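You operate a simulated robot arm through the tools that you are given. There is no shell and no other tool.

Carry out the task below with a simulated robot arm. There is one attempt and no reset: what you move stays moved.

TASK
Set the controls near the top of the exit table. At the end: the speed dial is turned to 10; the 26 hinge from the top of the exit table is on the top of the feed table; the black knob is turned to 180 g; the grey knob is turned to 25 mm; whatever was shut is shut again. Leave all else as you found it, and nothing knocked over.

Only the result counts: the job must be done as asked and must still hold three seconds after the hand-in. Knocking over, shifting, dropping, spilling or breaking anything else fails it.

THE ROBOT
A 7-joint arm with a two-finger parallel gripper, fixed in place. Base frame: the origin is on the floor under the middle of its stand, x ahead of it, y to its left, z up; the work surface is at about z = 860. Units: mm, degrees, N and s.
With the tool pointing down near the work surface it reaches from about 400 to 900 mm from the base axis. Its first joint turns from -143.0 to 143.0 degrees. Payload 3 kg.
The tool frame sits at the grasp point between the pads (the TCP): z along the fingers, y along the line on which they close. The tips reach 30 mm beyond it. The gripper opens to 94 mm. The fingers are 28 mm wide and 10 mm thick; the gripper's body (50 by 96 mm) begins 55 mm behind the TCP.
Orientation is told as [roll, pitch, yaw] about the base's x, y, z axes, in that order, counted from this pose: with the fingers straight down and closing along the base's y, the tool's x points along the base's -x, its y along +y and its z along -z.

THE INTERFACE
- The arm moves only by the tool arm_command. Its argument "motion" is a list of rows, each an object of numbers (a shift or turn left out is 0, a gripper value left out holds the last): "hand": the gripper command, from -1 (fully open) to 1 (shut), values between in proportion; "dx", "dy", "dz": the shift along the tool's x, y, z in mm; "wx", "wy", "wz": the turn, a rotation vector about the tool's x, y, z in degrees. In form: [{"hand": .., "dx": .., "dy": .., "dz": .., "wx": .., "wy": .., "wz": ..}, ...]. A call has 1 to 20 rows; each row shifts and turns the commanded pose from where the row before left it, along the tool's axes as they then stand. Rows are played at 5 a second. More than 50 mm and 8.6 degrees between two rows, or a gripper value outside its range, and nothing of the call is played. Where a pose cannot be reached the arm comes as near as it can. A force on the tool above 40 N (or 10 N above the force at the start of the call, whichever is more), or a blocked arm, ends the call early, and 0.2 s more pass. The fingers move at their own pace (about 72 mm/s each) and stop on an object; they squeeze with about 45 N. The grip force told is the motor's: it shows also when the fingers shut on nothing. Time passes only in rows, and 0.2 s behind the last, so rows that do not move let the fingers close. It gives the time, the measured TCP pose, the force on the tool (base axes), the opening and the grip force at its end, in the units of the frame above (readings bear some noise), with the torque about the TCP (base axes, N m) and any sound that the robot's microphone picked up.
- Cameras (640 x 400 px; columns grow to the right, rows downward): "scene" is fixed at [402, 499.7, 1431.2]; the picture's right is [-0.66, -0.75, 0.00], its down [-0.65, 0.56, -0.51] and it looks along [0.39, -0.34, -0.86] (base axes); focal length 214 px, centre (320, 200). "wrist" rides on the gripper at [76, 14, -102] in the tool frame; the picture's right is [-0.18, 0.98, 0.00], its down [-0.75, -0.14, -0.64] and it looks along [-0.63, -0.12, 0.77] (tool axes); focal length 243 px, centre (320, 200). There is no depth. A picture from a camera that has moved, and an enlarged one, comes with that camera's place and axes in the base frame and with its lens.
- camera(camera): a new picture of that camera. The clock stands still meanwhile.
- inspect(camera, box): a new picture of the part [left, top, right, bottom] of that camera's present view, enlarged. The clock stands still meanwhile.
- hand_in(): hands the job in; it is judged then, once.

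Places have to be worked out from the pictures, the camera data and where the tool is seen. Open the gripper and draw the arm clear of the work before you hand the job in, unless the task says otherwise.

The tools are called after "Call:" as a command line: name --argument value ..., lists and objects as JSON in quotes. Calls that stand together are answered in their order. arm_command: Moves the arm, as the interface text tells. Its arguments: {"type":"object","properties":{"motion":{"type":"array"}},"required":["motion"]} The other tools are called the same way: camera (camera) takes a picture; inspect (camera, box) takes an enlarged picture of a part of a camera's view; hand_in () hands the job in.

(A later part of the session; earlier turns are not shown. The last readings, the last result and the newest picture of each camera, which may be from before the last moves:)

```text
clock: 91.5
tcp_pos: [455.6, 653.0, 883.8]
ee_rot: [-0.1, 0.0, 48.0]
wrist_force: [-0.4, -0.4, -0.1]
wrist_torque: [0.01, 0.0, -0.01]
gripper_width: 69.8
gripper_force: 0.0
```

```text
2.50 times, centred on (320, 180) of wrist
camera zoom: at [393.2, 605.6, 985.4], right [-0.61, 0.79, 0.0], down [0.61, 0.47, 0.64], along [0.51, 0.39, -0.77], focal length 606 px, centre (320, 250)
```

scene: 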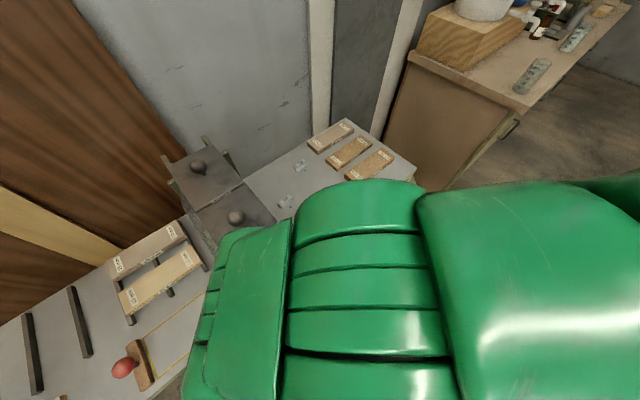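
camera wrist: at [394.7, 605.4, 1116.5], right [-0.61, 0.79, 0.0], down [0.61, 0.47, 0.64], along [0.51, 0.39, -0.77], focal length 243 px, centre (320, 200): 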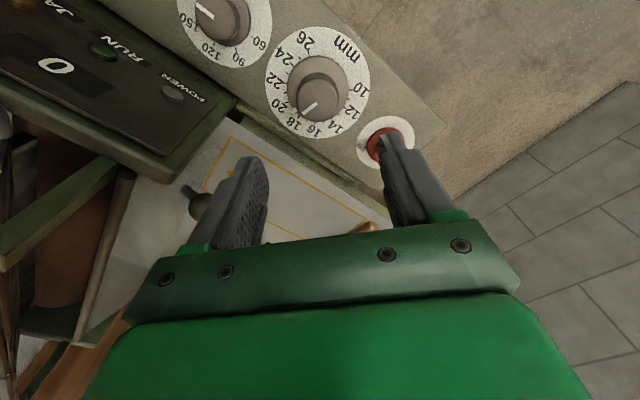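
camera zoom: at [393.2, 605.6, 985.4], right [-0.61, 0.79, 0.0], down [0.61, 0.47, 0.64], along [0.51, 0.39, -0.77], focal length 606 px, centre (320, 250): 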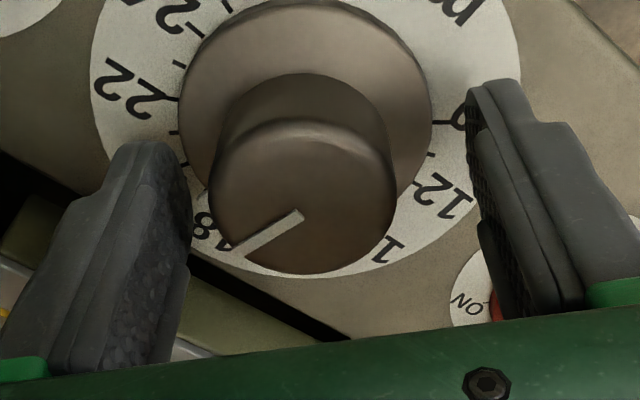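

The cap sits about 3 mm toward the left finger, so I shift by that amount before closing gently.

Call:
arm_command --motion '[{"dy": -3.2, "dx": -1}, {}]'

Call:
arm_command --motion '[{"hand": -0.1}, {"hand": 0.02}, {"hand": 0.08}, {}]'

Call:
inspect --camera "wrist" --box '[200, 100, 440, 260]'

```text
clock: 92.1
tcp_pos: [458.7, 651.8, 884.4]
ee_rot: [-0.1, 0.1, 48.1]
wrist_force: [0.3, -0.2, 0.4]
wrist_torque: [0.04, -0.01, -0.01]
gripper_width: 69.9
gripper_force: 0.0
```

```text
clock: 93.1
tcp_pos: [459.2, 650.8, 882.3]
ee_rot: [-0.1, 0.1, 48.0]
wrist_force: [0.1, 0.3, -0.3]
wrist_torque: [0.01, 0.0, 0.0]
gripper_width: 42.9
gripper_force: 0.1
```

```text
2.50 times, centred on (320, 180) of wrist
camera zoom: at [396.2, 604.3, 985.9], right [-0.61, 0.79, 0.0], down [0.61, 0.47, 0.64], along [0.51, 0.39, -0.77], focal length 606 px, centre (320, 250)
```

zoom: 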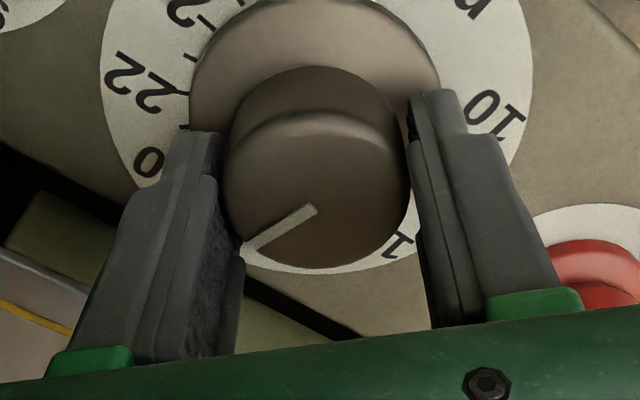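

Nicely centred with no side force. I firm the grip.

Call:
arm_command --motion '[{"hand": 0.15}, {"hand": 0.4}, {"hand": 1}, {}]'

```text
clock: 94.1
tcp_pos: [459.6, 651.4, 884.0]
ee_rot: [-0.2, 0.3, 48.0]
wrist_force: [7.8, -7.8, -0.9]
wrist_torque: [-0.01, -0.33, 0.0]
gripper_width: 41.5
gripper_force: 45.1
```

Firm grip at 41.5 mm. I turn clockwise 48° first with a small centring correction.

Call:
arm_command --motion '[{"dy": -0.5}, {"wz": 6}, {"wz": 6}, {"wz": 6}, {"wz": 6}, {"wz": 6}, {"wz": 6}, {"wz": 6}, {"wz": 6}, {}]'

```text
clock: 96.3
tcp_pos: [458.6, 650.2, 884.3]
ee_rot: [-0.1, 0.1, 0.0]
wrist_force: [18.2, -13.6, 13.5]
wrist_torque: [-0.35, -0.21, -0.03]
gripper_width: 41.2
gripper_force: 44.6
```

I relieve the side force and turn a further 42°.

Call:
arm_command --motion '[{"dx": -0.8, "dy": -0.7, "dz": -0.5}, {"wz": 6}, {"wz": 6}, {"wz": 6}, {"wz": 6}, {"wz": 6}, {"wz": 6}, {"wz": 6}, {}]'

Call:
inspect --camera "wrist" --box '[200, 60, 440, 260]'

```text
clock: 98.3
tcp_pos: [459.2, 649.3, 884.0]
ee_rot: [-0.3, -0.1, -42.2]
wrist_force: [-14.4, -28.5, -3.3]
wrist_torque: [-0.48, 0.91, 0.03]
gripper_width: 40.9
gripper_force: 44.5
```

```text
2.00 times, centred on (320, 160) of wrist
camera zoom: at [411.4, 711.1, 985.6], right [0.8, 0.61, 0.0], down [0.47, -0.61, 0.64], along [0.39, -0.51, -0.76], focal length 485 px, centre (320, 280)
```

zoom: 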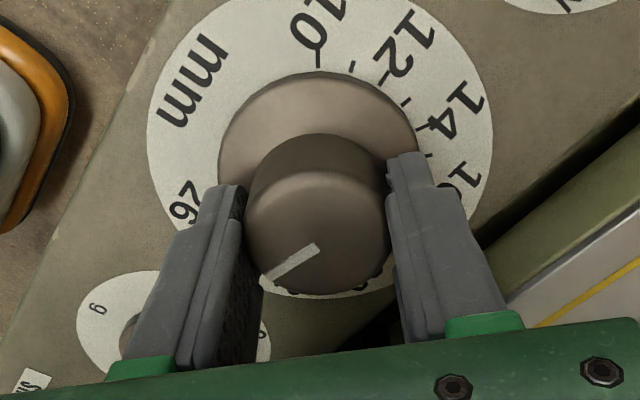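

Turned 90°. I release, rise, and go to the overhead reading pose.

Call:
arm_command --motion '[{"hand": -0.49}, {"hand": -0.49}, {"dz": -45}, {"dz": -45}, {"dz": -45}, {"dz": -45}, {"dz": -32}, {"wz": -8.4}, {"wz": -8.4}, {"wz": -8.4}, {"wz": -8.4}, {"wz": -8.4}, {"dy": -32, "dx": -28}, {"dy": -32, "dx": -28}, {"wy": 6}, {"wy": 6}, {}]'

Call:
inspect --camera "wrist" --box '[320, 0, 420, 110]'

Call:
inspect --camera "wrist" --box '[250, 30, 330, 110]'

```text
clock: 101.9
tcp_pos: [515.4, 586.0, 1094.8]
ee_rot: [-0.1, 12.0, 0.0]
wrist_force: [0.0, -0.5, -0.1]
wrist_torque: [0.01, 0.01, -0.03]
gripper_width: 70.0
gripper_force: 0.2
```

```text
3.64 times, centred on (370, 55) of wrist
camera zoom: at [461.2, 599.7, 1210.2], right [0.18, 0.98, -0.04], down [0.87, -0.14, 0.47], along [0.46, -0.12, -0.88], focal length 882 px, centre (138, 727)
```

zoom: 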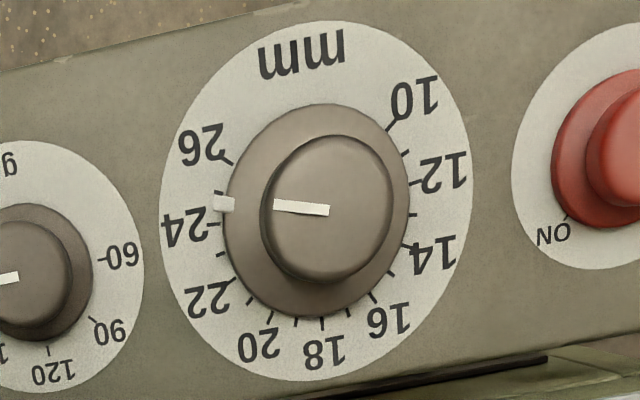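

```text
5.00 times, centred on (290, 70) of wrist
camera zoom: at [461.2, 599.7, 1210.2], right [0.18, 0.98, -0.04], down [0.87, -0.14, 0.47], along [0.46, -0.12, -0.88], focal length 1213 px, centre (470, 850)
```

zoom: 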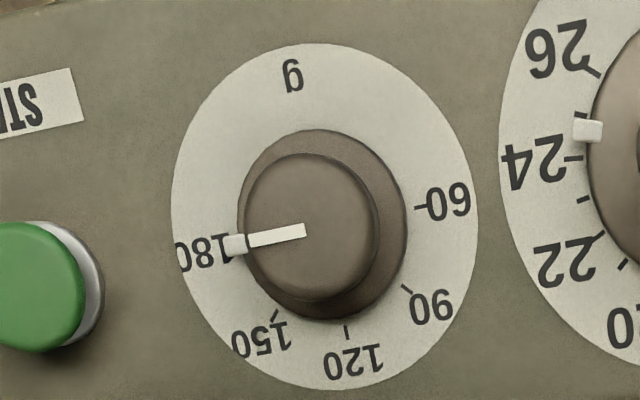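

The g dial still reads 180. The mm pointer reads about 24.6 (≈105.5° against 112° for 25), so I regrip at about (459, 650) and turn 6.3° more.

Call:
arm_command --motion '[{"wy": -6}, {"wy": -6}, {"dx": 28.2}, {"dx": 28.2}, {"dy": 32}, {"dy": 32}, {"dz": 45}, {"dz": 45}, {"dz": 45}, {"dz": 45}, {"dz": 30}, {}]'

Call:
inspect --camera "wrist" --box '[200, 100, 440, 260]'

```text
clock: 104.5
tcp_pos: [459.5, 649.7, 885.2]
ee_rot: [-0.1, 0.0, 0.0]
wrist_force: [-0.9, -0.3, 0.3]
wrist_torque: [0.0, 0.03, 0.0]
gripper_width: 70.0
gripper_force: 0.0
```

```text
2.50 times, centred on (320, 180) of wrist
camera zoom: at [382.6, 663.8, 987.0], right [0.18, 0.98, 0.0], down [0.75, -0.14, 0.64], along [0.63, -0.12, -0.77], focal length 606 px, centre (320, 250)
```

zoom: 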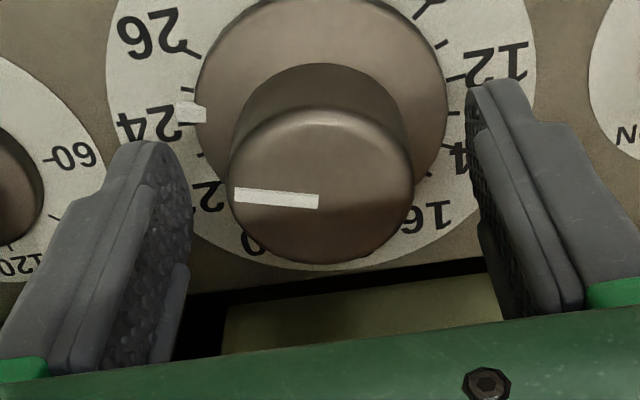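

Centred. I close, firm up, and turn 6.3°.

Call:
arm_command --motion '[{"hand": -0.1}, {"hand": 0.05}, {"hand": 0.15}, {"hand": 0.4}, {"hand": 1}, {}]'

Call:
arm_command --motion '[{"wz": 3.2}, {"wz": 3.1}, {}]'

Call:
arm_command --motion '[{"hand": -0.49}, {"hand": -0.49}, {"dz": -45}, {"dz": -45}, {"dz": -45}, {"dz": -45}, {"dz": -30}, {"wz": -6.3}, {"dy": -32, "dx": -28}, {"dy": -32, "dx": -28}, {"wy": 6}, {"wy": 6}, {}]'

Call:
inspect --camera "wrist" --box '[320, 0, 420, 110]'

Call:
inspect --camera "wrist" --box '[340, 20, 400, 80]'

```text
clock: 105.9
tcp_pos: [459.5, 648.9, 885.7]
ee_rot: [-0.2, -0.1, -0.1]
wrist_force: [3.3, 9.8, -4.5]
wrist_torque: [0.31, -0.16, -0.03]
gripper_width: 41.3
gripper_force: 45.0
```

```text
clock: 106.7
tcp_pos: [460.3, 650.3, 885.4]
ee_rot: [-0.2, 0.0, -6.2]
wrist_force: [-0.1, 5.4, -8.9]
wrist_torque: [0.05, 0.1, 0.0]
gripper_width: 41.3
gripper_force: 45.0
```

```text
clock: 109.5
tcp_pos: [515.4, 585.9, 1095.9]
ee_rot: [-0.3, 12.1, 0.0]
wrist_force: [-0.2, -0.2, 0.2]
wrist_torque: [-0.02, 0.02, 0.01]
gripper_width: 69.8
gripper_force: 0.1
```

```text
3.64 times, centred on (370, 55) of wrist
camera zoom: at [461.4, 600.6, 1211.1], right [0.18, 0.98, -0.04], down [0.87, -0.14, 0.47], along [0.46, -0.12, -0.88], focal length 882 px, centre (138, 727)
```

zoom: 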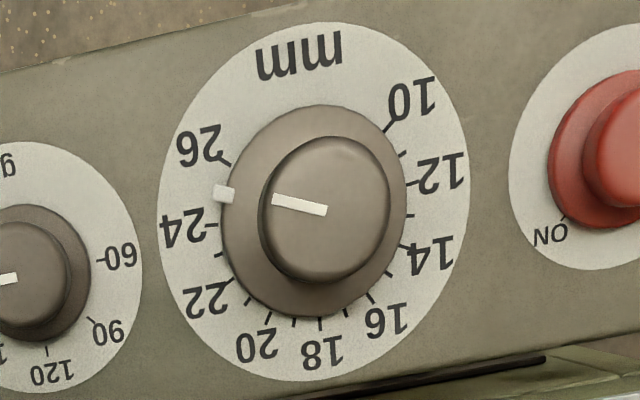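

```text
6.67 times, centred on (370, 50) of wrist
camera zoom: at [461.4, 600.6, 1211.1], right [0.18, 0.98, -0.04], down [0.87, -0.14, 0.47], along [0.46, -0.12, -0.88], focal length 1618 px, centre (-13, 1200)
```

zoom: 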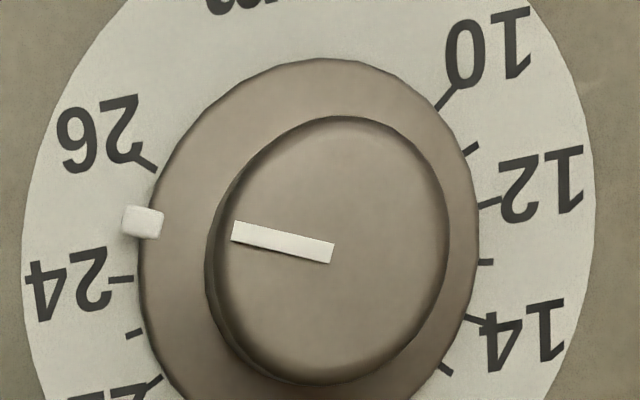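

The mm pointer unprojects to about 111° against 111.5° for the 25 tick, so it reads 25 mm. I re-measure the g dial once more at high zoom.

Call:
inspect --camera "wrist" --box '[260, 40, 320, 100]'

Call:
inspect --camera "scene" --box '[220, 290, 320, 400]'

```text
6.67 times, centred on (290, 70) of wrist
camera zoom: at [461.4, 600.6, 1211.1], right [0.18, 0.98, -0.04], down [0.87, -0.14, 0.47], along [0.46, -0.12, -0.88], focal length 1618 px, centre (520, 1067)
```

zoom: 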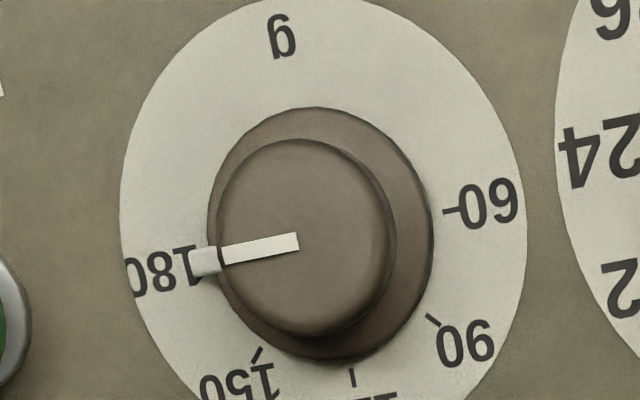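

```text
3.64 times, centred on (270, 345) of scene
camera zoom: at [402.0, 499.7, 1431.2], right [-0.66, -0.75, 0.0], down [-0.65, 0.56, -0.51], along [0.39, -0.34, -0.86], focal length 780 px, centre (502, -327)
```

zoom: 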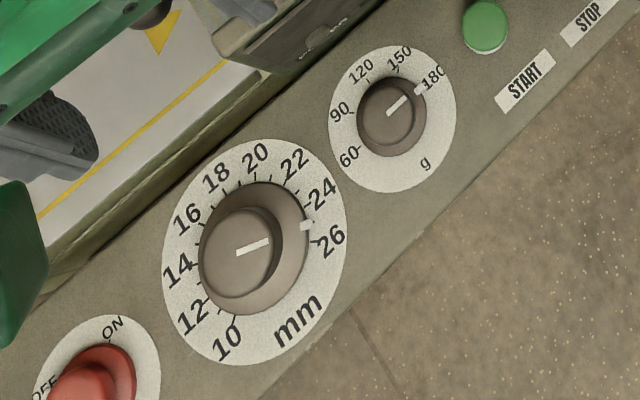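

Both knobs now read correctly (180 g and 25 mm). Next is the 26 hinge at about (795, 240): I travel there at z≈1096, keeping clear of the hopper, and look at it from above.

Call:
arm_command --motion '[{"wy": -6, "hand": -1}, {"wy": -6}, {"dx": 35}, {"dy": -49}, {"dy": -49}, {"dy": -49}, {"dy": -49}, {"dy": -49}, {"dy": -49}, {"dy": -49}, {"dx": -45}, {"dx": -45}, {"dx": -45}, {"dx": -45}, {"dx": -45}, {"dx": -45}, {}]'

Call:
camera --camera "wrist"

Call:
camera --camera "scene"

```text
clock: 113.1
tcp_pos: [750.6, 242.9, 1097.1]
ee_rot: [-0.2, 0.1, 0.0]
wrist_force: [0.2, 0.4, 0.0]
wrist_torque: [0.0, -0.01, 0.01]
gripper_width: 94.0
gripper_force: 0.0
```

```text
taken
camera wrist: at [672.5, 257.3, 1199.0], right [0.18, 0.98, 0.0], down [0.75, -0.14, 0.64], along [0.63, -0.12, -0.77], focal length 243 px, centre (320, 200)
```

wrist: 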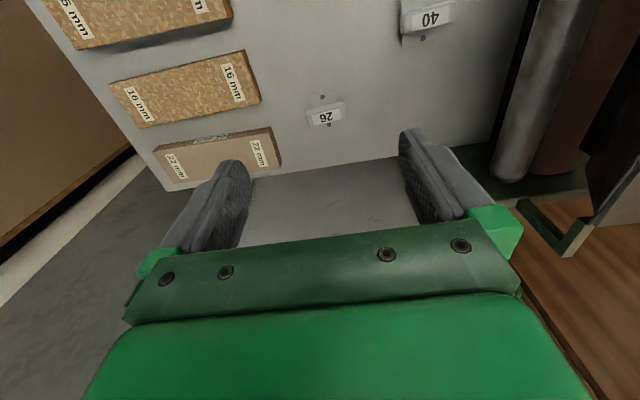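

```text
taken
```

scene: 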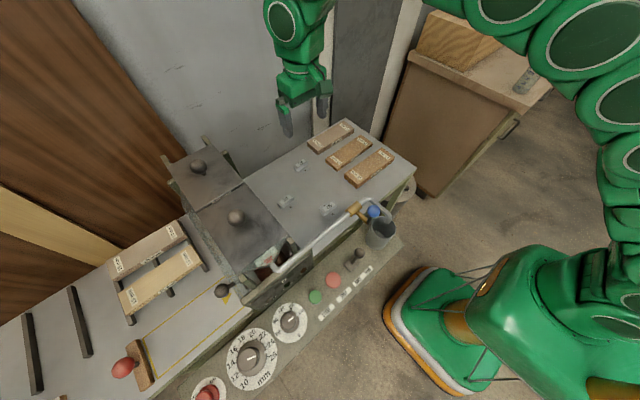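

The 26 hinge is at about (794, 243). I zoom in to see its shape and orientation.

Call:
inspect --camera "wrist" --box '[286, 90, 366, 140]'

Call:
inspect --camera "scene" --box '[280, 150, 320, 185]'

```text
8.00 times, centred on (326, 115) of wrist
camera zoom: at [672.5, 257.3, 1199.0], right [0.18, 0.98, 0.0], down [0.75, -0.14, 0.64], along [0.63, -0.12, -0.77], focal length 1941 px, centre (272, 880)
```

zoom: 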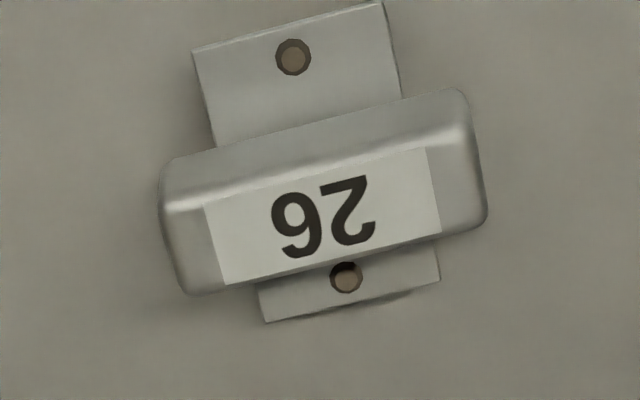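

```text
11.43 times, centred on (300, 168) of scene
camera zoom: at [402.0, 499.7, 1431.2], right [-0.66, -0.75, 0.0], down [-0.65, 0.56, -0.51], along [0.39, -0.34, -0.86], focal length 2451 px, centre (549, 571)
```

zoom: 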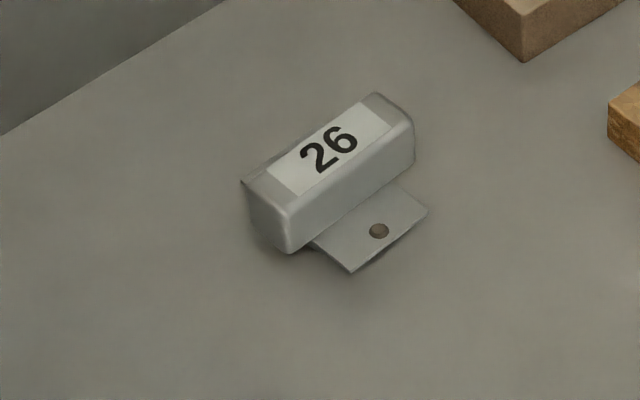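

The hinge is a ~56 mm long block over a small plate, with its long axis turned about 5° from base y, so I'll grip it by its ends with yaw +5. I move above it and lower to z≈990 for a closer check.

Call:
arm_command --motion '[{"dz": 40}, {"dx": -22, "dz": 30}, {"dx": -22, "dz": 30}, {"wz": -4.8}, {}]'

Call:
camera --camera "wrist"

Call:
inspect --camera "wrist" --box '[240, 50, 400, 170]'

```text
clock: 114.3
tcp_pos: [793.5, 243.4, 996.9]
ee_rot: [-0.2, 0.1, 4.8]
wrist_force: [0.3, -1.0, 0.1]
wrist_torque: [-0.03, 0.0, 0.0]
gripper_width: 94.3
gripper_force: 0.2
```

```text
taken
camera wrist: at [716.0, 250.9, 1099.1], right [0.1, 0.99, 0.0], down [0.76, -0.08, 0.64], along [0.64, -0.07, -0.77], focal length 243 px, centre (320, 200)
```

wrist: 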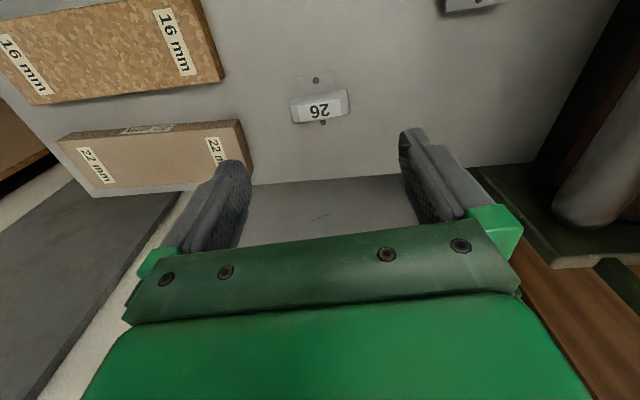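

```text
3.33 times, centred on (320, 110) of wrist
camera zoom: at [716.0, 250.9, 1099.1], right [0.1, 0.99, 0.0], down [0.76, -0.08, 0.64], along [0.64, -0.07, -0.77], focal length 809 px, centre (320, 500)
```

zoom: 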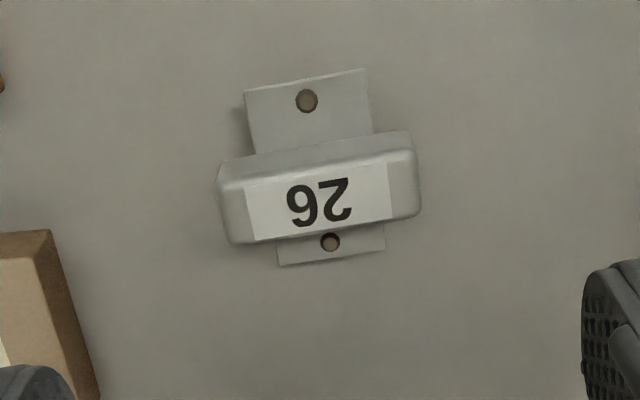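

The hinge is centred under the tool and aligned. I narrow to 76 mm and descend to TCP z≈897 so the tips straddle the block's ends.

Call:
arm_command --motion '[{"hand": -0.6, "dy": -0.6}, {"dz": 40}, {"dz": 35}, {"dz": 24}, {}]'

Call:
camera --camera "wrist"

Call:
inspect --camera "scene" --box '[260, 130, 350, 190]'

```text
clock: 115.5
tcp_pos: [792.8, 242.4, 898.8]
ee_rot: [-0.2, 0.1, 4.8]
wrist_force: [0.4, 0.4, 0.8]
wrist_torque: [0.02, -0.04, -0.01]
gripper_width: 75.2
gripper_force: 0.0
```

```text
taken
camera wrist: at [715.8, 249.8, 1000.6], right [0.1, 0.99, 0.0], down [0.76, -0.08, 0.64], along [0.64, -0.07, -0.77], focal length 243 px, centre (320, 200)
```

wrist: 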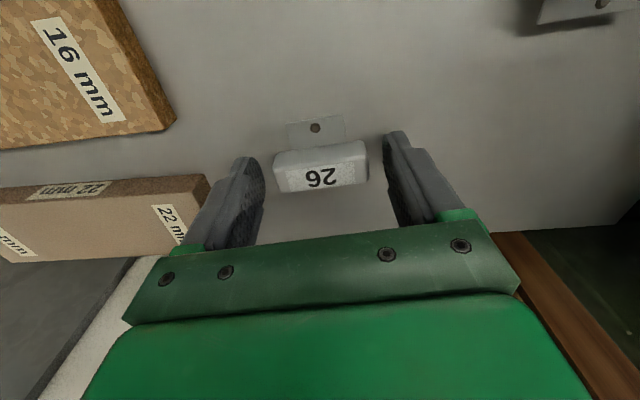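

```text
6.67 times, centred on (305, 160) of scene
camera zoom: at [402.0, 499.7, 1431.2], right [-0.66, -0.75, 0.0], down [-0.65, 0.56, -0.51], along [0.39, -0.34, -0.86], focal length 1430 px, centre (420, 467)
```

zoom: 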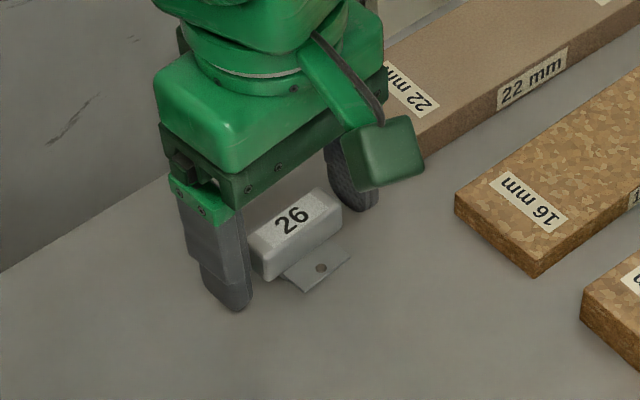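

The fingers straddle the block's ends. I close on it.

Call:
arm_command --motion '[{"hand": -0.3}, {"hand": -0.15}, {"hand": 0.1}, {"hand": 1}, {}]'

Call:
inspect --camera "scene" --box '[260, 130, 350, 190]'

```text
clock: 116.7
tcp_pos: [793.4, 242.3, 898.4]
ee_rot: [-0.2, 0.1, 4.8]
wrist_force: [0.7, -0.4, 2.1]
wrist_torque: [-0.04, 0.06, -0.04]
gripper_width: 50.6
gripper_force: 45.2
```

```text
6.67 times, centred on (305, 160) of scene
camera zoom: at [402.0, 499.7, 1431.2], right [-0.66, -0.75, 0.0], down [-0.65, 0.56, -0.51], along [0.39, -0.34, -0.86], focal length 1430 px, centre (420, 467)
```

zoom: 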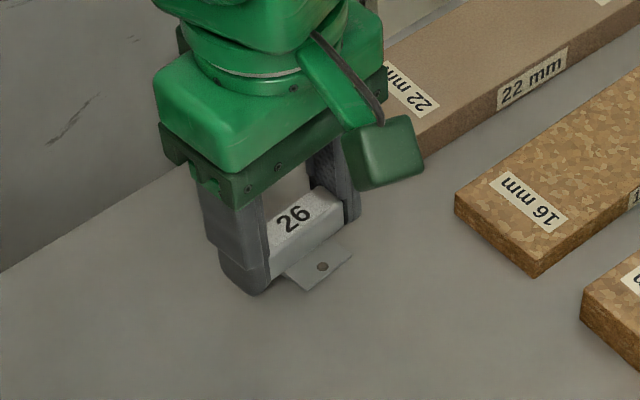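

Gripped at 50.6 mm. I lift straight up and check that it comes along.

Call:
arm_command --motion '[{"dz": -10}, {"dz": -20}, {"dz": -30}, {"dz": -40}, {"dz": -40}, {"dz": -40}, {}]'

Call:
camera --camera "wrist"

Call:
inspect --camera "scene" --box '[240, 50, 400, 190]'

```text
clock: 118.3
tcp_pos: [793.8, 244.0, 1078.2]
ee_rot: [-0.2, 0.1, 4.9]
wrist_force: [0.1, -0.1, -0.5]
wrist_torque: [0.02, 0.0, 0.02]
gripper_width: 51.2
gripper_force: 44.6
```

```text
taken
camera wrist: at [716.4, 250.6, 1180.0], right [0.1, 0.99, 0.0], down [0.76, -0.08, 0.64], along [0.64, -0.07, -0.77], focal length 243 px, centre (320, 200)
```

wrist: 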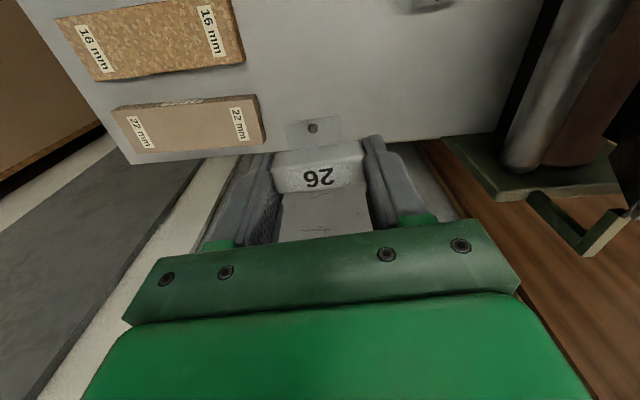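

```text
2.86 times, centred on (320, 120) of scene
camera zoom: at [402.0, 499.7, 1431.2], right [-0.66, -0.75, 0.0], down [-0.65, 0.56, -0.51], along [0.39, -0.34, -0.86], focal length 613 px, centre (320, 429)
```

zoom: 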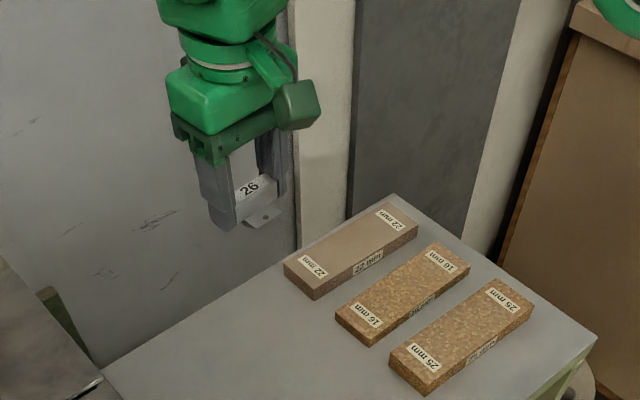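

The hinge is held. The blue valve ball stands near (481, 285, 1050), so I route: pull back to x≈640, rise to 1180, cross diagonally high over the hopper front, to (440, 584).

Call:
arm_command --motion '[{"wz": 4.9}, {"dx": 38.5}, {"dx": 38.5}, {"dx": 38.5}, {"dx": 38.5}, {"dz": -34}, {"dz": -34}, {"dz": -34}, {"dx": 22.2, "dy": 37.8}, {"dx": 22.2, "dy": 37.8}, {"dx": 22.2, "dy": 37.8}, {"dx": 22.2, "dy": 37.8}, {"dx": 22.2, "dy": 37.8}, {"dx": 22.2, "dy": 37.8}, {"dx": 22.2, "dy": 37.8}, {"dx": 22.2, "dy": 37.8}, {"dx": 22.2, "dy": 37.8}, {}]'

Call:
camera --camera "wrist"

```text
clock: 122.1
tcp_pos: [441.8, 584.7, 1179.0]
ee_rot: [-0.2, 0.0, -0.1]
wrist_force: [-0.3, -0.1, -1.9]
wrist_torque: [-0.01, 0.0, -0.02]
gripper_width: 50.9
gripper_force: 44.9
```

```text
taken
camera wrist: at [364.3, 599.4, 1280.8], right [0.19, 0.98, 0.0], down [0.75, -0.14, 0.64], along [0.63, -0.12, -0.77], focal length 243 px, centre (320, 200)
```

wrist: 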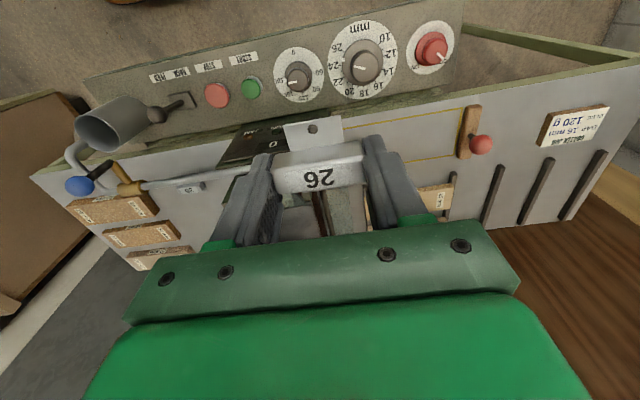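

Still held firmly. I lower to z≈1060 here (over the control box front), go to y≈672, and yaw the hand by about -85.

Call:
arm_command --motion '[{"dz": 40}, {"dz": 40}, {"dz": 40}, {"dy": 44}, {"dy": 44}, {"wz": 8.5}, {"wz": 8.5}, {"wz": 8.5}, {"wz": 8.5}, {"wz": 8.5}, {"wz": 8.5}, {"wz": 8.5}, {"wz": 8.5}, {"wz": 8.5}, {"wz": 8.5}, {}]'

Call:
camera --camera "wrist"

Call:
camera --camera "scene"

```text
clock: 125.5
tcp_pos: [441.2, 672.6, 1059.5]
ee_rot: [0.0, -0.2, -85.2]
wrist_force: [-0.5, 0.4, -0.3]
wrist_torque: [-0.01, 0.01, -0.02]
gripper_width: 51.0
gripper_force: 44.6
```

```text
taken
camera wrist: at [448.5, 748.7, 1161.0], right [0.99, -0.1, 0.0], down [-0.08, -0.76, 0.64], along [-0.07, -0.64, -0.76], focal length 243 px, centre (320, 200)
```

wrist: 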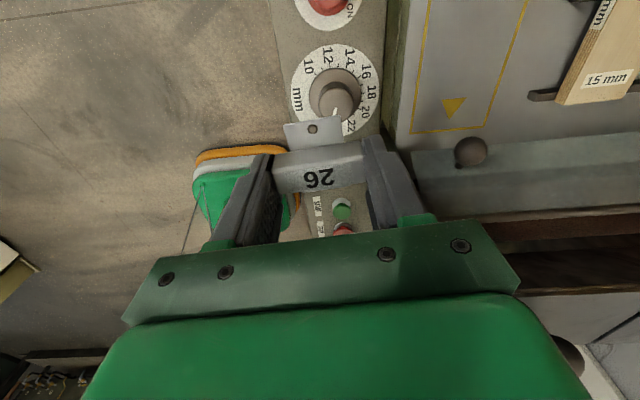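

```text
taken
```

scene: 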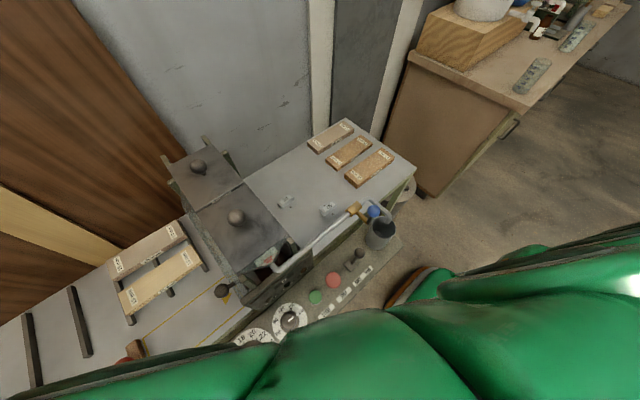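

The lane on the feed table spans x≈554–647, y≈603–818, table front edge near x≈528. I lower to z≈1000 and move to (580, 672), clear of the guard's ball handle.

Call:
arm_command --motion '[{"dz": 30}, {"dz": 30}, {"dy": 34.6, "dx": -2.9}, {"dy": 34.6, "dx": -2.9}, {"dy": 34.6, "dx": -2.9}, {"dy": 34.6, "dx": -2.9}, {}]'

Call:
camera --camera "wrist"

Call:
camera --camera "scene"

```text
clock: 127.1
tcp_pos: [564.7, 664.7, 995.2]
ee_rot: [0.0, -0.2, -85.1]
wrist_force: [0.7, 0.3, -1.2]
wrist_torque: [0.01, -0.01, 0.06]
gripper_width: 50.8
gripper_force: 44.8
out of reach, approached as far as the arm can: row 6
```

```text
taken
camera wrist: at [571.4, 741.4, 1096.3], right [1.0, -0.1, 0.0], down [-0.08, -0.76, 0.64], along [-0.06, -0.64, -0.76], focal length 243 px, centre (320, 200)
```

wrist: 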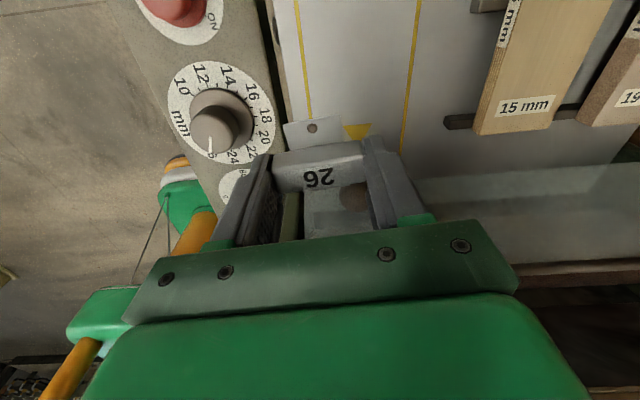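

```text
taken
```

scene: 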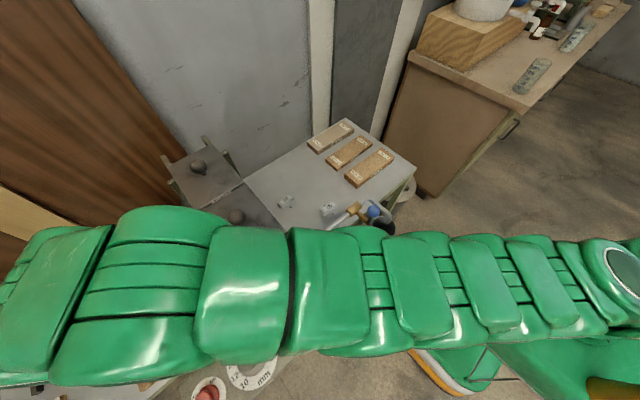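

Reach runs out at z≈995 here; it grows lower down. I descend to z≈940 and read the pose.

Call:
arm_command --motion '[{"dz": 28}, {"dz": 27}, {}]'

Call:
camera --camera "wrist"

```text
clock: 127.9
tcp_pos: [563.3, 664.1, 939.0]
ee_rot: [-0.1, -0.3, -85.1]
wrist_force: [0.0, 0.9, -0.4]
wrist_torque: [-0.01, -0.04, -0.01]
gripper_width: 50.6
gripper_force: 45.7
```

```text
taken
camera wrist: at [571.2, 740.9, 1040.9], right [0.99, -0.1, 0.0], down [-0.08, -0.76, 0.64], along [-0.06, -0.64, -0.76], focal length 243 px, centre (320, 200)
```

wrist: 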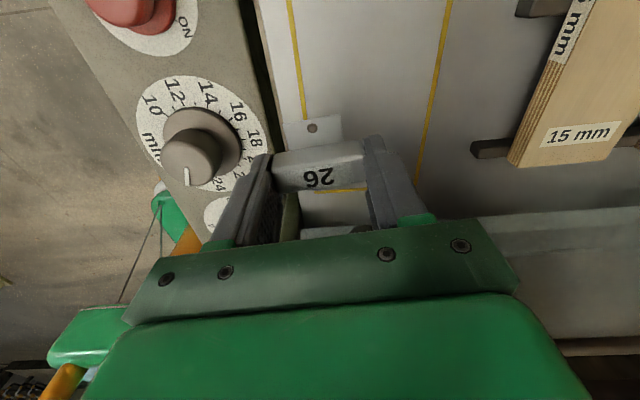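

I shift to about (577, 668) and lower toward the table, finishing with small steps to feel for contact.

Call:
arm_command --motion '[{"dy": 14.3, "dx": 2.8}, {"dz": 18}, {"dz": 14}, {}]'

Call:
inspect --camera "wrist" --box '[220, 80, 440, 240]'

```text
clock: 128.9
tcp_pos: [578.4, 667.8, 907.8]
ee_rot: [0.0, -0.1, -85.0]
wrist_force: [-0.5, 0.7, -0.3]
wrist_torque: [0.03, -0.01, 0.04]
gripper_width: 50.7
gripper_force: 45.3
```

```text
2.50 times, centred on (330, 160) of wrist
camera zoom: at [585.5, 745.5, 1009.0], right [0.99, -0.1, 0.0], down [-0.08, -0.76, 0.64], along [-0.06, -0.64, -0.77], focal length 606 px, centre (295, 300)
```

zoom: 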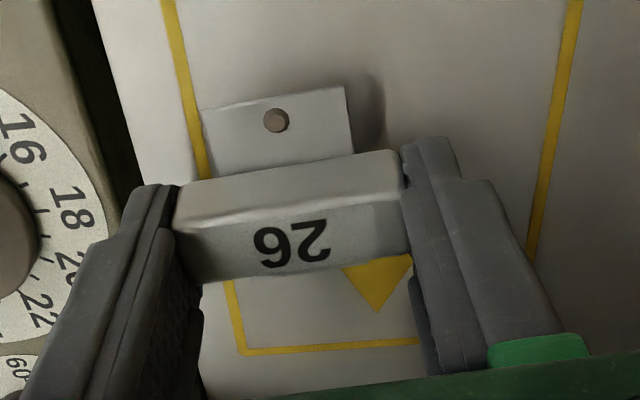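

Call:
arm_command --motion '[{"dz": 4}, {"dz": 2}, {"dz": 1}, {}]'

```text
clock: 129.9
tcp_pos: [578.0, 669.2, 900.4]
ee_rot: [-0.2, -0.2, -85.1]
wrist_force: [0.4, 0.5, -0.7]
wrist_torque: [0.01, 0.02, 0.04]
gripper_width: 50.9
gripper_force: 44.8
```

No contact yet at 900.4 (it was grasped at about 898.5). I lower in 1 mm steps.

Call:
arm_command --motion '[{"dz": 1}, {"dz": 0.8}, {}]'

Call:
inspect --camera "wrist" --box '[220, 80, 440, 240]'

```text
clock: 130.7
tcp_pos: [578.1, 669.2, 898.7]
ee_rot: [0.0, -0.1, -85.1]
wrist_force: [-1.8, -0.7, 6.4]
wrist_torque: [0.06, 0.02, 0.0]
gripper_width: 51.1
gripper_force: 45.3
```

```text
2.50 times, centred on (330, 160) of wrist
camera zoom: at [585.3, 745.5, 1000.6], right [0.99, -0.1, 0.0], down [-0.08, -0.76, 0.64], along [-0.06, -0.64, -0.77], focal length 606 px, centre (295, 300)
```

zoom: 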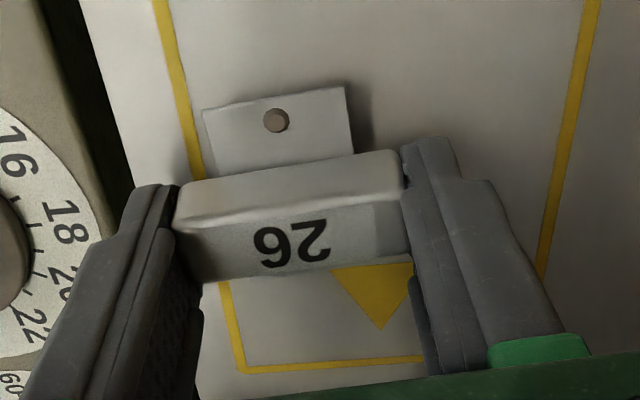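

Contact felt (6 N). I open to about 74 mm and rise straight up.

Call:
arm_command --motion '[{"hand": -0.2}, {"hand": -0.55}, {}, {"dz": -15}, {"dz": -30}, {"dz": -40}, {}]'

Call:
camera --camera "wrist"

```text
clock: 132.3
tcp_pos: [573.0, 664.4, 980.4]
ee_rot: [0.0, -0.2, -85.2]
wrist_force: [0.1, 0.5, -0.4]
wrist_torque: [0.01, -0.05, 0.0]
gripper_width: 73.1
gripper_force: 0.1
out of reach, approached as far as the arm can: row 6
```

```text
taken
camera wrist: at [580.1, 741.0, 1081.7], right [0.99, -0.1, 0.0], down [-0.08, -0.76, 0.64], along [-0.06, -0.64, -0.76], focal length 243 px, centre (320, 200)
```

wrist: 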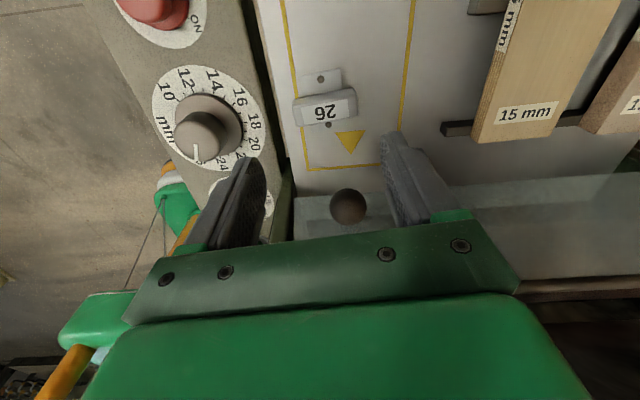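

The hinge rests on the feed table. Now I search for the speed dial; I zoom in at the glass guard from here.

Call:
inspect --camera "wrist" --box '[280, 160, 640, 310]'

Call:
inspect --camera "wrist" --box '[260, 160, 420, 240]'

```text
1.78 times, centred on (460, 235) of wrist
camera zoom: at [580.1, 741.0, 1081.7], right [0.99, -0.1, 0.0], down [-0.08, -0.76, 0.64], along [-0.06, -0.64, -0.76], focal length 431 px, centre (71, 138)
```

zoom: 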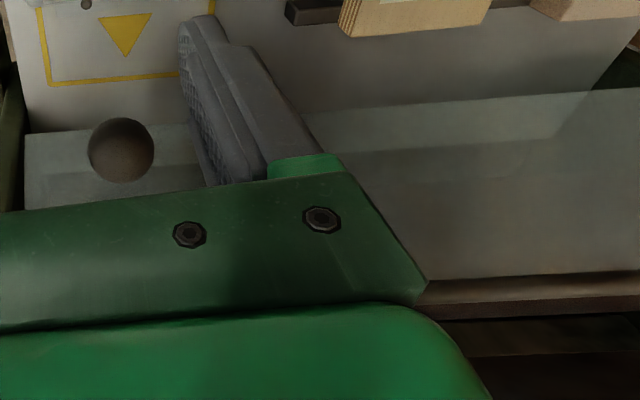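

```text
4.00 times, centred on (340, 200) of wrist
camera zoom: at [580.1, 741.0, 1081.7], right [0.99, -0.1, 0.0], down [-0.08, -0.76, 0.64], along [-0.06, -0.64, -0.76], focal length 970 px, centre (240, 200)
```

zoom: 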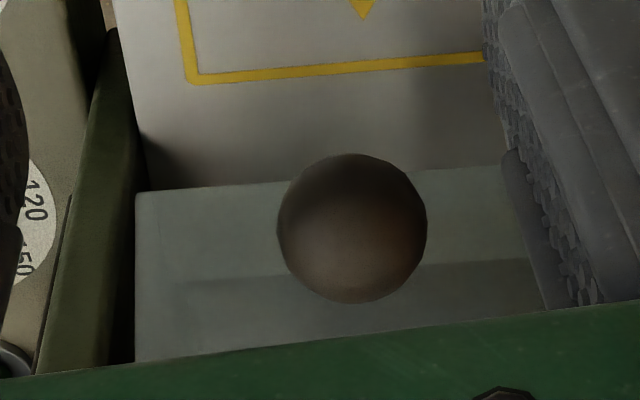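

Behind the glass there are only rollers and table. Now I look at the machine's front faces from low down and square-on: back to x≈440, yaw to 0, then toward the robot side.

Call:
arm_command --motion '[{"dy": -40, "dz": -15}, {"dy": -40, "dz": -20}, {"dy": -45}, {"wz": -8.5}, {"wz": -8.5}, {"wz": -8.5}, {"wz": -8.5}, {"wz": -8.5}, {"wz": -8.5}, {"wz": -8.5}, {"wz": -8.5}, {"wz": -8.5}, {"wz": -8.5}, {"dx": 45}, {"dx": 45}, {"dx": 45}, {}]'

Call:
arm_command --motion '[{"dy": -45}, {"dy": -45}, {"dy": -45}, {"dy": -45}, {"dy": -45}, {"dz": 40}, {"dz": 40}, {"dz": 40}, {"dz": 40}, {"dz": 40}, {}]'

Call:
camera --camera "wrist"

Call:
camera --camera "scene"

```text
clock: 135.9
tcp_pos: [312.6, 653.1, 1016.3]
ee_rot: [-0.2, 0.1, -0.2]
wrist_force: [-0.3, 0.0, -0.5]
wrist_torque: [-0.02, 0.04, -0.01]
gripper_width: 72.7
gripper_force: 0.1
```

```text
clock: 138.3
tcp_pos: [314.6, 426.6, 816.0]
ee_rot: [-0.2, 0.0, -0.1]
wrist_force: [0.6, -0.3, -0.4]
wrist_torque: [0.02, -0.02, -0.01]
gripper_width: 72.9
gripper_force: 0.0
```

```text
taken
camera wrist: at [236.4, 441.6, 917.6], right [0.19, 0.98, 0.0], down [0.75, -0.14, 0.64], along [0.63, -0.12, -0.77], focal length 243 px, centre (320, 200)
```

wrist: 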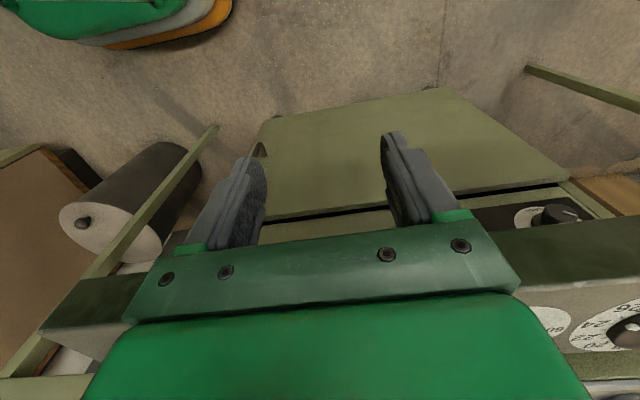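

```text
taken
```

scene: 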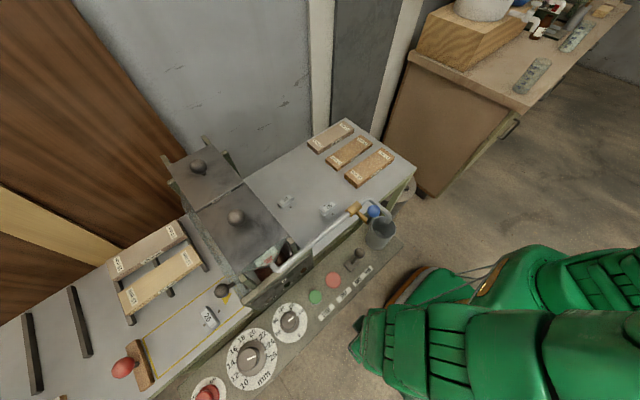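

I found it: a dial with a knob on the vertical front face, below the control box and above the cabinet door. I zoom in.

Call:
inspect --camera "wrist" --box '[460, 170, 640, 280]'

Call:
inspect --camera "wrist" --box '[500, 185, 600, 240]'

```text
3.56 times, centred on (550, 225) of wrist
camera zoom: at [236.4, 441.6, 917.6], right [0.19, 0.98, 0.0], down [0.75, -0.14, 0.64], along [0.63, -0.12, -0.77], focal length 863 px, centre (-498, 111)
```

zoom: 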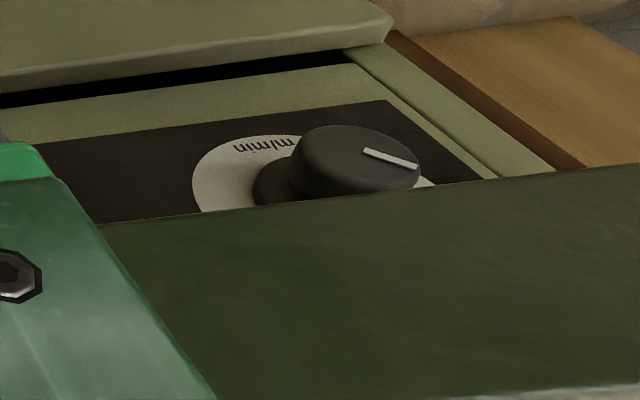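

```text
6.40 times, centred on (550, 212) of wrist
camera zoom: at [236.4, 441.6, 917.6], right [0.19, 0.98, 0.0], down [0.75, -0.14, 0.64], along [0.63, -0.12, -0.77], focal length 1553 px, centre (-1152, 120)
```

zoom: 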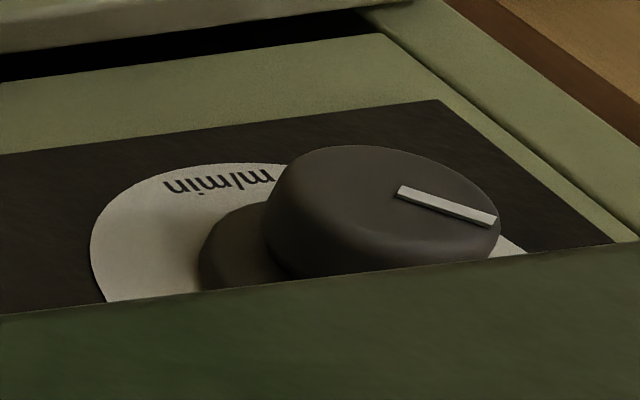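

It is the speed dial ("m/min"), on the vertical front face beneath the control box, around (540, 710, 675). I move to y≈640, lower, and tilt the hand so the camera looks level at it.

Call:
arm_command --motion '[{"dy": 45}, {"dy": 45}, {"dy": 45}, {"dy": 45}, {"dy": 30}, {"dz": 40}, {"dz": 40}, {"wy": -8}, {"wy": -8}, {"wy": -8}, {"wy": -8}, {}]'

Call:
camera --camera "wrist"

Call:
camera --camera "scene"

```text
clock: 140.9
tcp_pos: [312.9, 637.7, 734.9]
ee_rot: [-0.2, -32.3, 0.0]
wrist_force: [-0.7, 0.6, -0.8]
wrist_torque: [-0.03, 0.0, -0.01]
gripper_width: 73.0
gripper_force: 0.2
```

```text
taken
camera wrist: at [193.9, 651.5, 781.0], right [0.16, 0.98, 0.1], down [0.3, -0.14, 0.94], along [0.94, -0.12, -0.31], focal length 243 px, centre (320, 200)
```

wrist: 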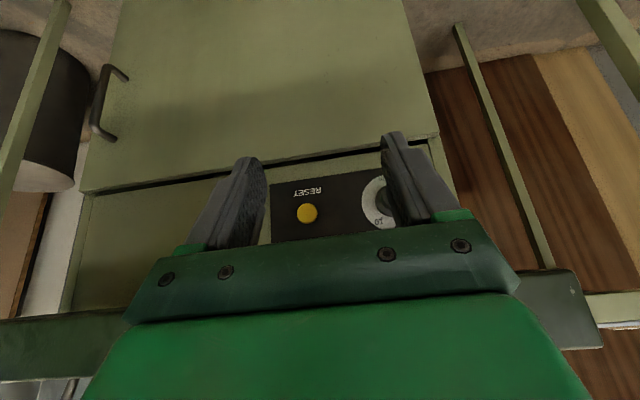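

```text
taken
```

scene: 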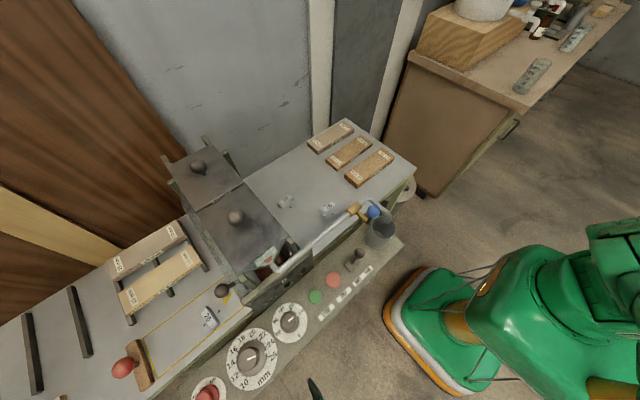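

There's a small panel with a yellow RESET button and the speed dial. I shift +y by 45 and up 40 so the dial is unobstructed between the fingers.

Call:
arm_command --motion '[{"dy": 45}, {"dx": -21, "dz": -34}, {}]'

Call:
camera --camera "wrist"

Call:
inspect --camera "wrist" --box '[280, 130, 420, 230]'

```text
clock: 141.7
tcp_pos: [313.8, 682.5, 775.7]
ee_rot: [-0.2, -32.0, 0.0]
wrist_force: [-0.4, 0.4, 0.5]
wrist_torque: [0.0, 0.0, 0.05]
gripper_width: 73.0
gripper_force: 0.0
```

```text
taken
camera wrist: at [194.2, 696.4, 820.9], right [0.16, 0.98, 0.09], down [0.3, -0.14, 0.94], along [0.94, -0.12, -0.32], focal length 243 px, centre (320, 200)
```

wrist: 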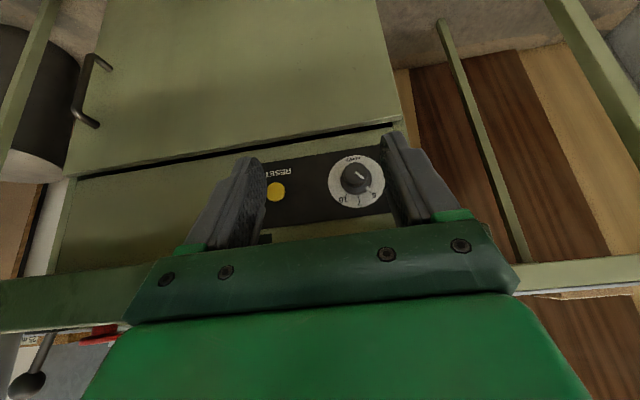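

```text
4.00 times, centred on (350, 180) of wrist
camera zoom: at [194.2, 696.4, 820.9], right [0.16, 0.98, 0.09], down [0.3, -0.14, 0.94], along [0.94, -0.12, -0.32], focal length 970 px, centre (200, 280)
```

zoom: 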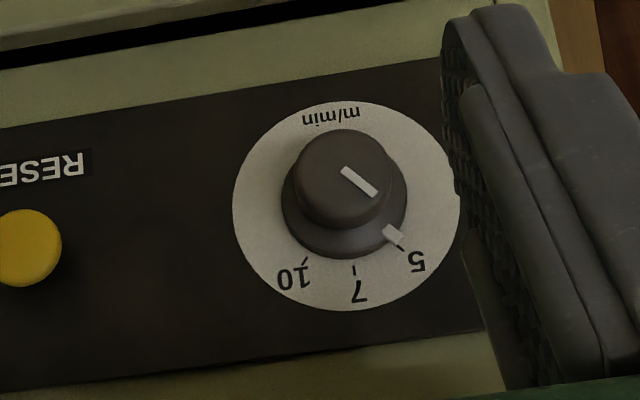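

It's the speed dial: positions 5, 7, 10, now at 5 on a vertical face at x≈535, centre about (535, 712, 684.5), cap front at x≈506. The tool must point along +x to turn it about 85° clockwise. I lower to z≈685, go to y=712 and tilt the hand toward horizontal.

Call:
arm_command --motion '[{"dx": 24.1, "dz": 38.6}, {"dx": 24.1, "dz": 38.6}, {"dy": 29.5}, {"wy": -8}, {"wy": -8}, {"wy": -8}, {"wy": -8}, {"wy": -8}, {"wy": -8}, {"wy": -8}, {"wy": -2}, {}]'

Call:
camera --camera "wrist"

Call:
camera --camera "scene"

```text
clock: 144.3
tcp_pos: [314.2, 712.5, 684.6]
ee_rot: [-102.6, -89.8, 102.5]
wrist_force: [0.1, -0.9, 0.5]
wrist_torque: [0.0, -0.01, -0.03]
gripper_width: 72.9
gripper_force: 0.0
```

```text
taken
camera wrist: at [210.5, 725.7, 607.6], right [0.0, 0.98, 0.18], down [-0.64, -0.14, 0.75], along [0.77, -0.12, 0.63], focal length 243 px, centre (320, 200)
```

wrist: 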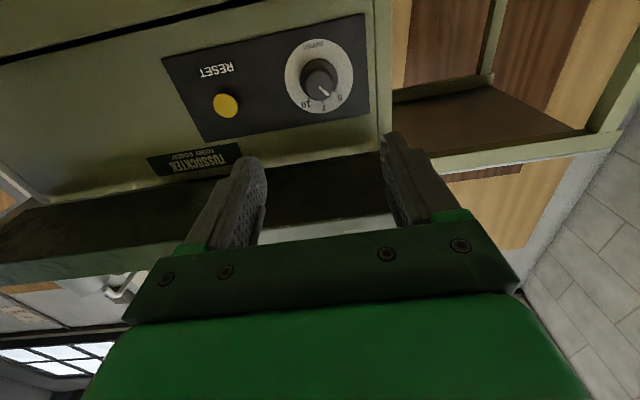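

```text
taken
```

scene: 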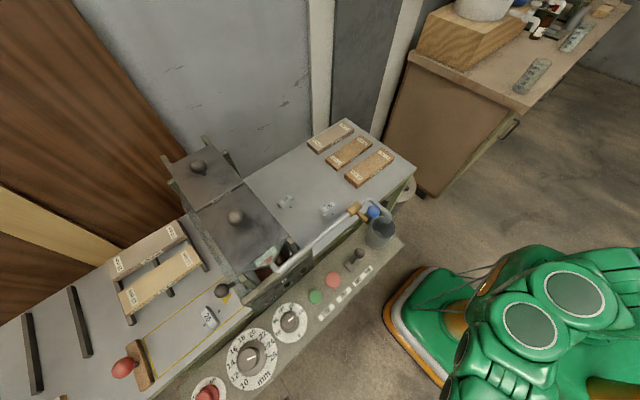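

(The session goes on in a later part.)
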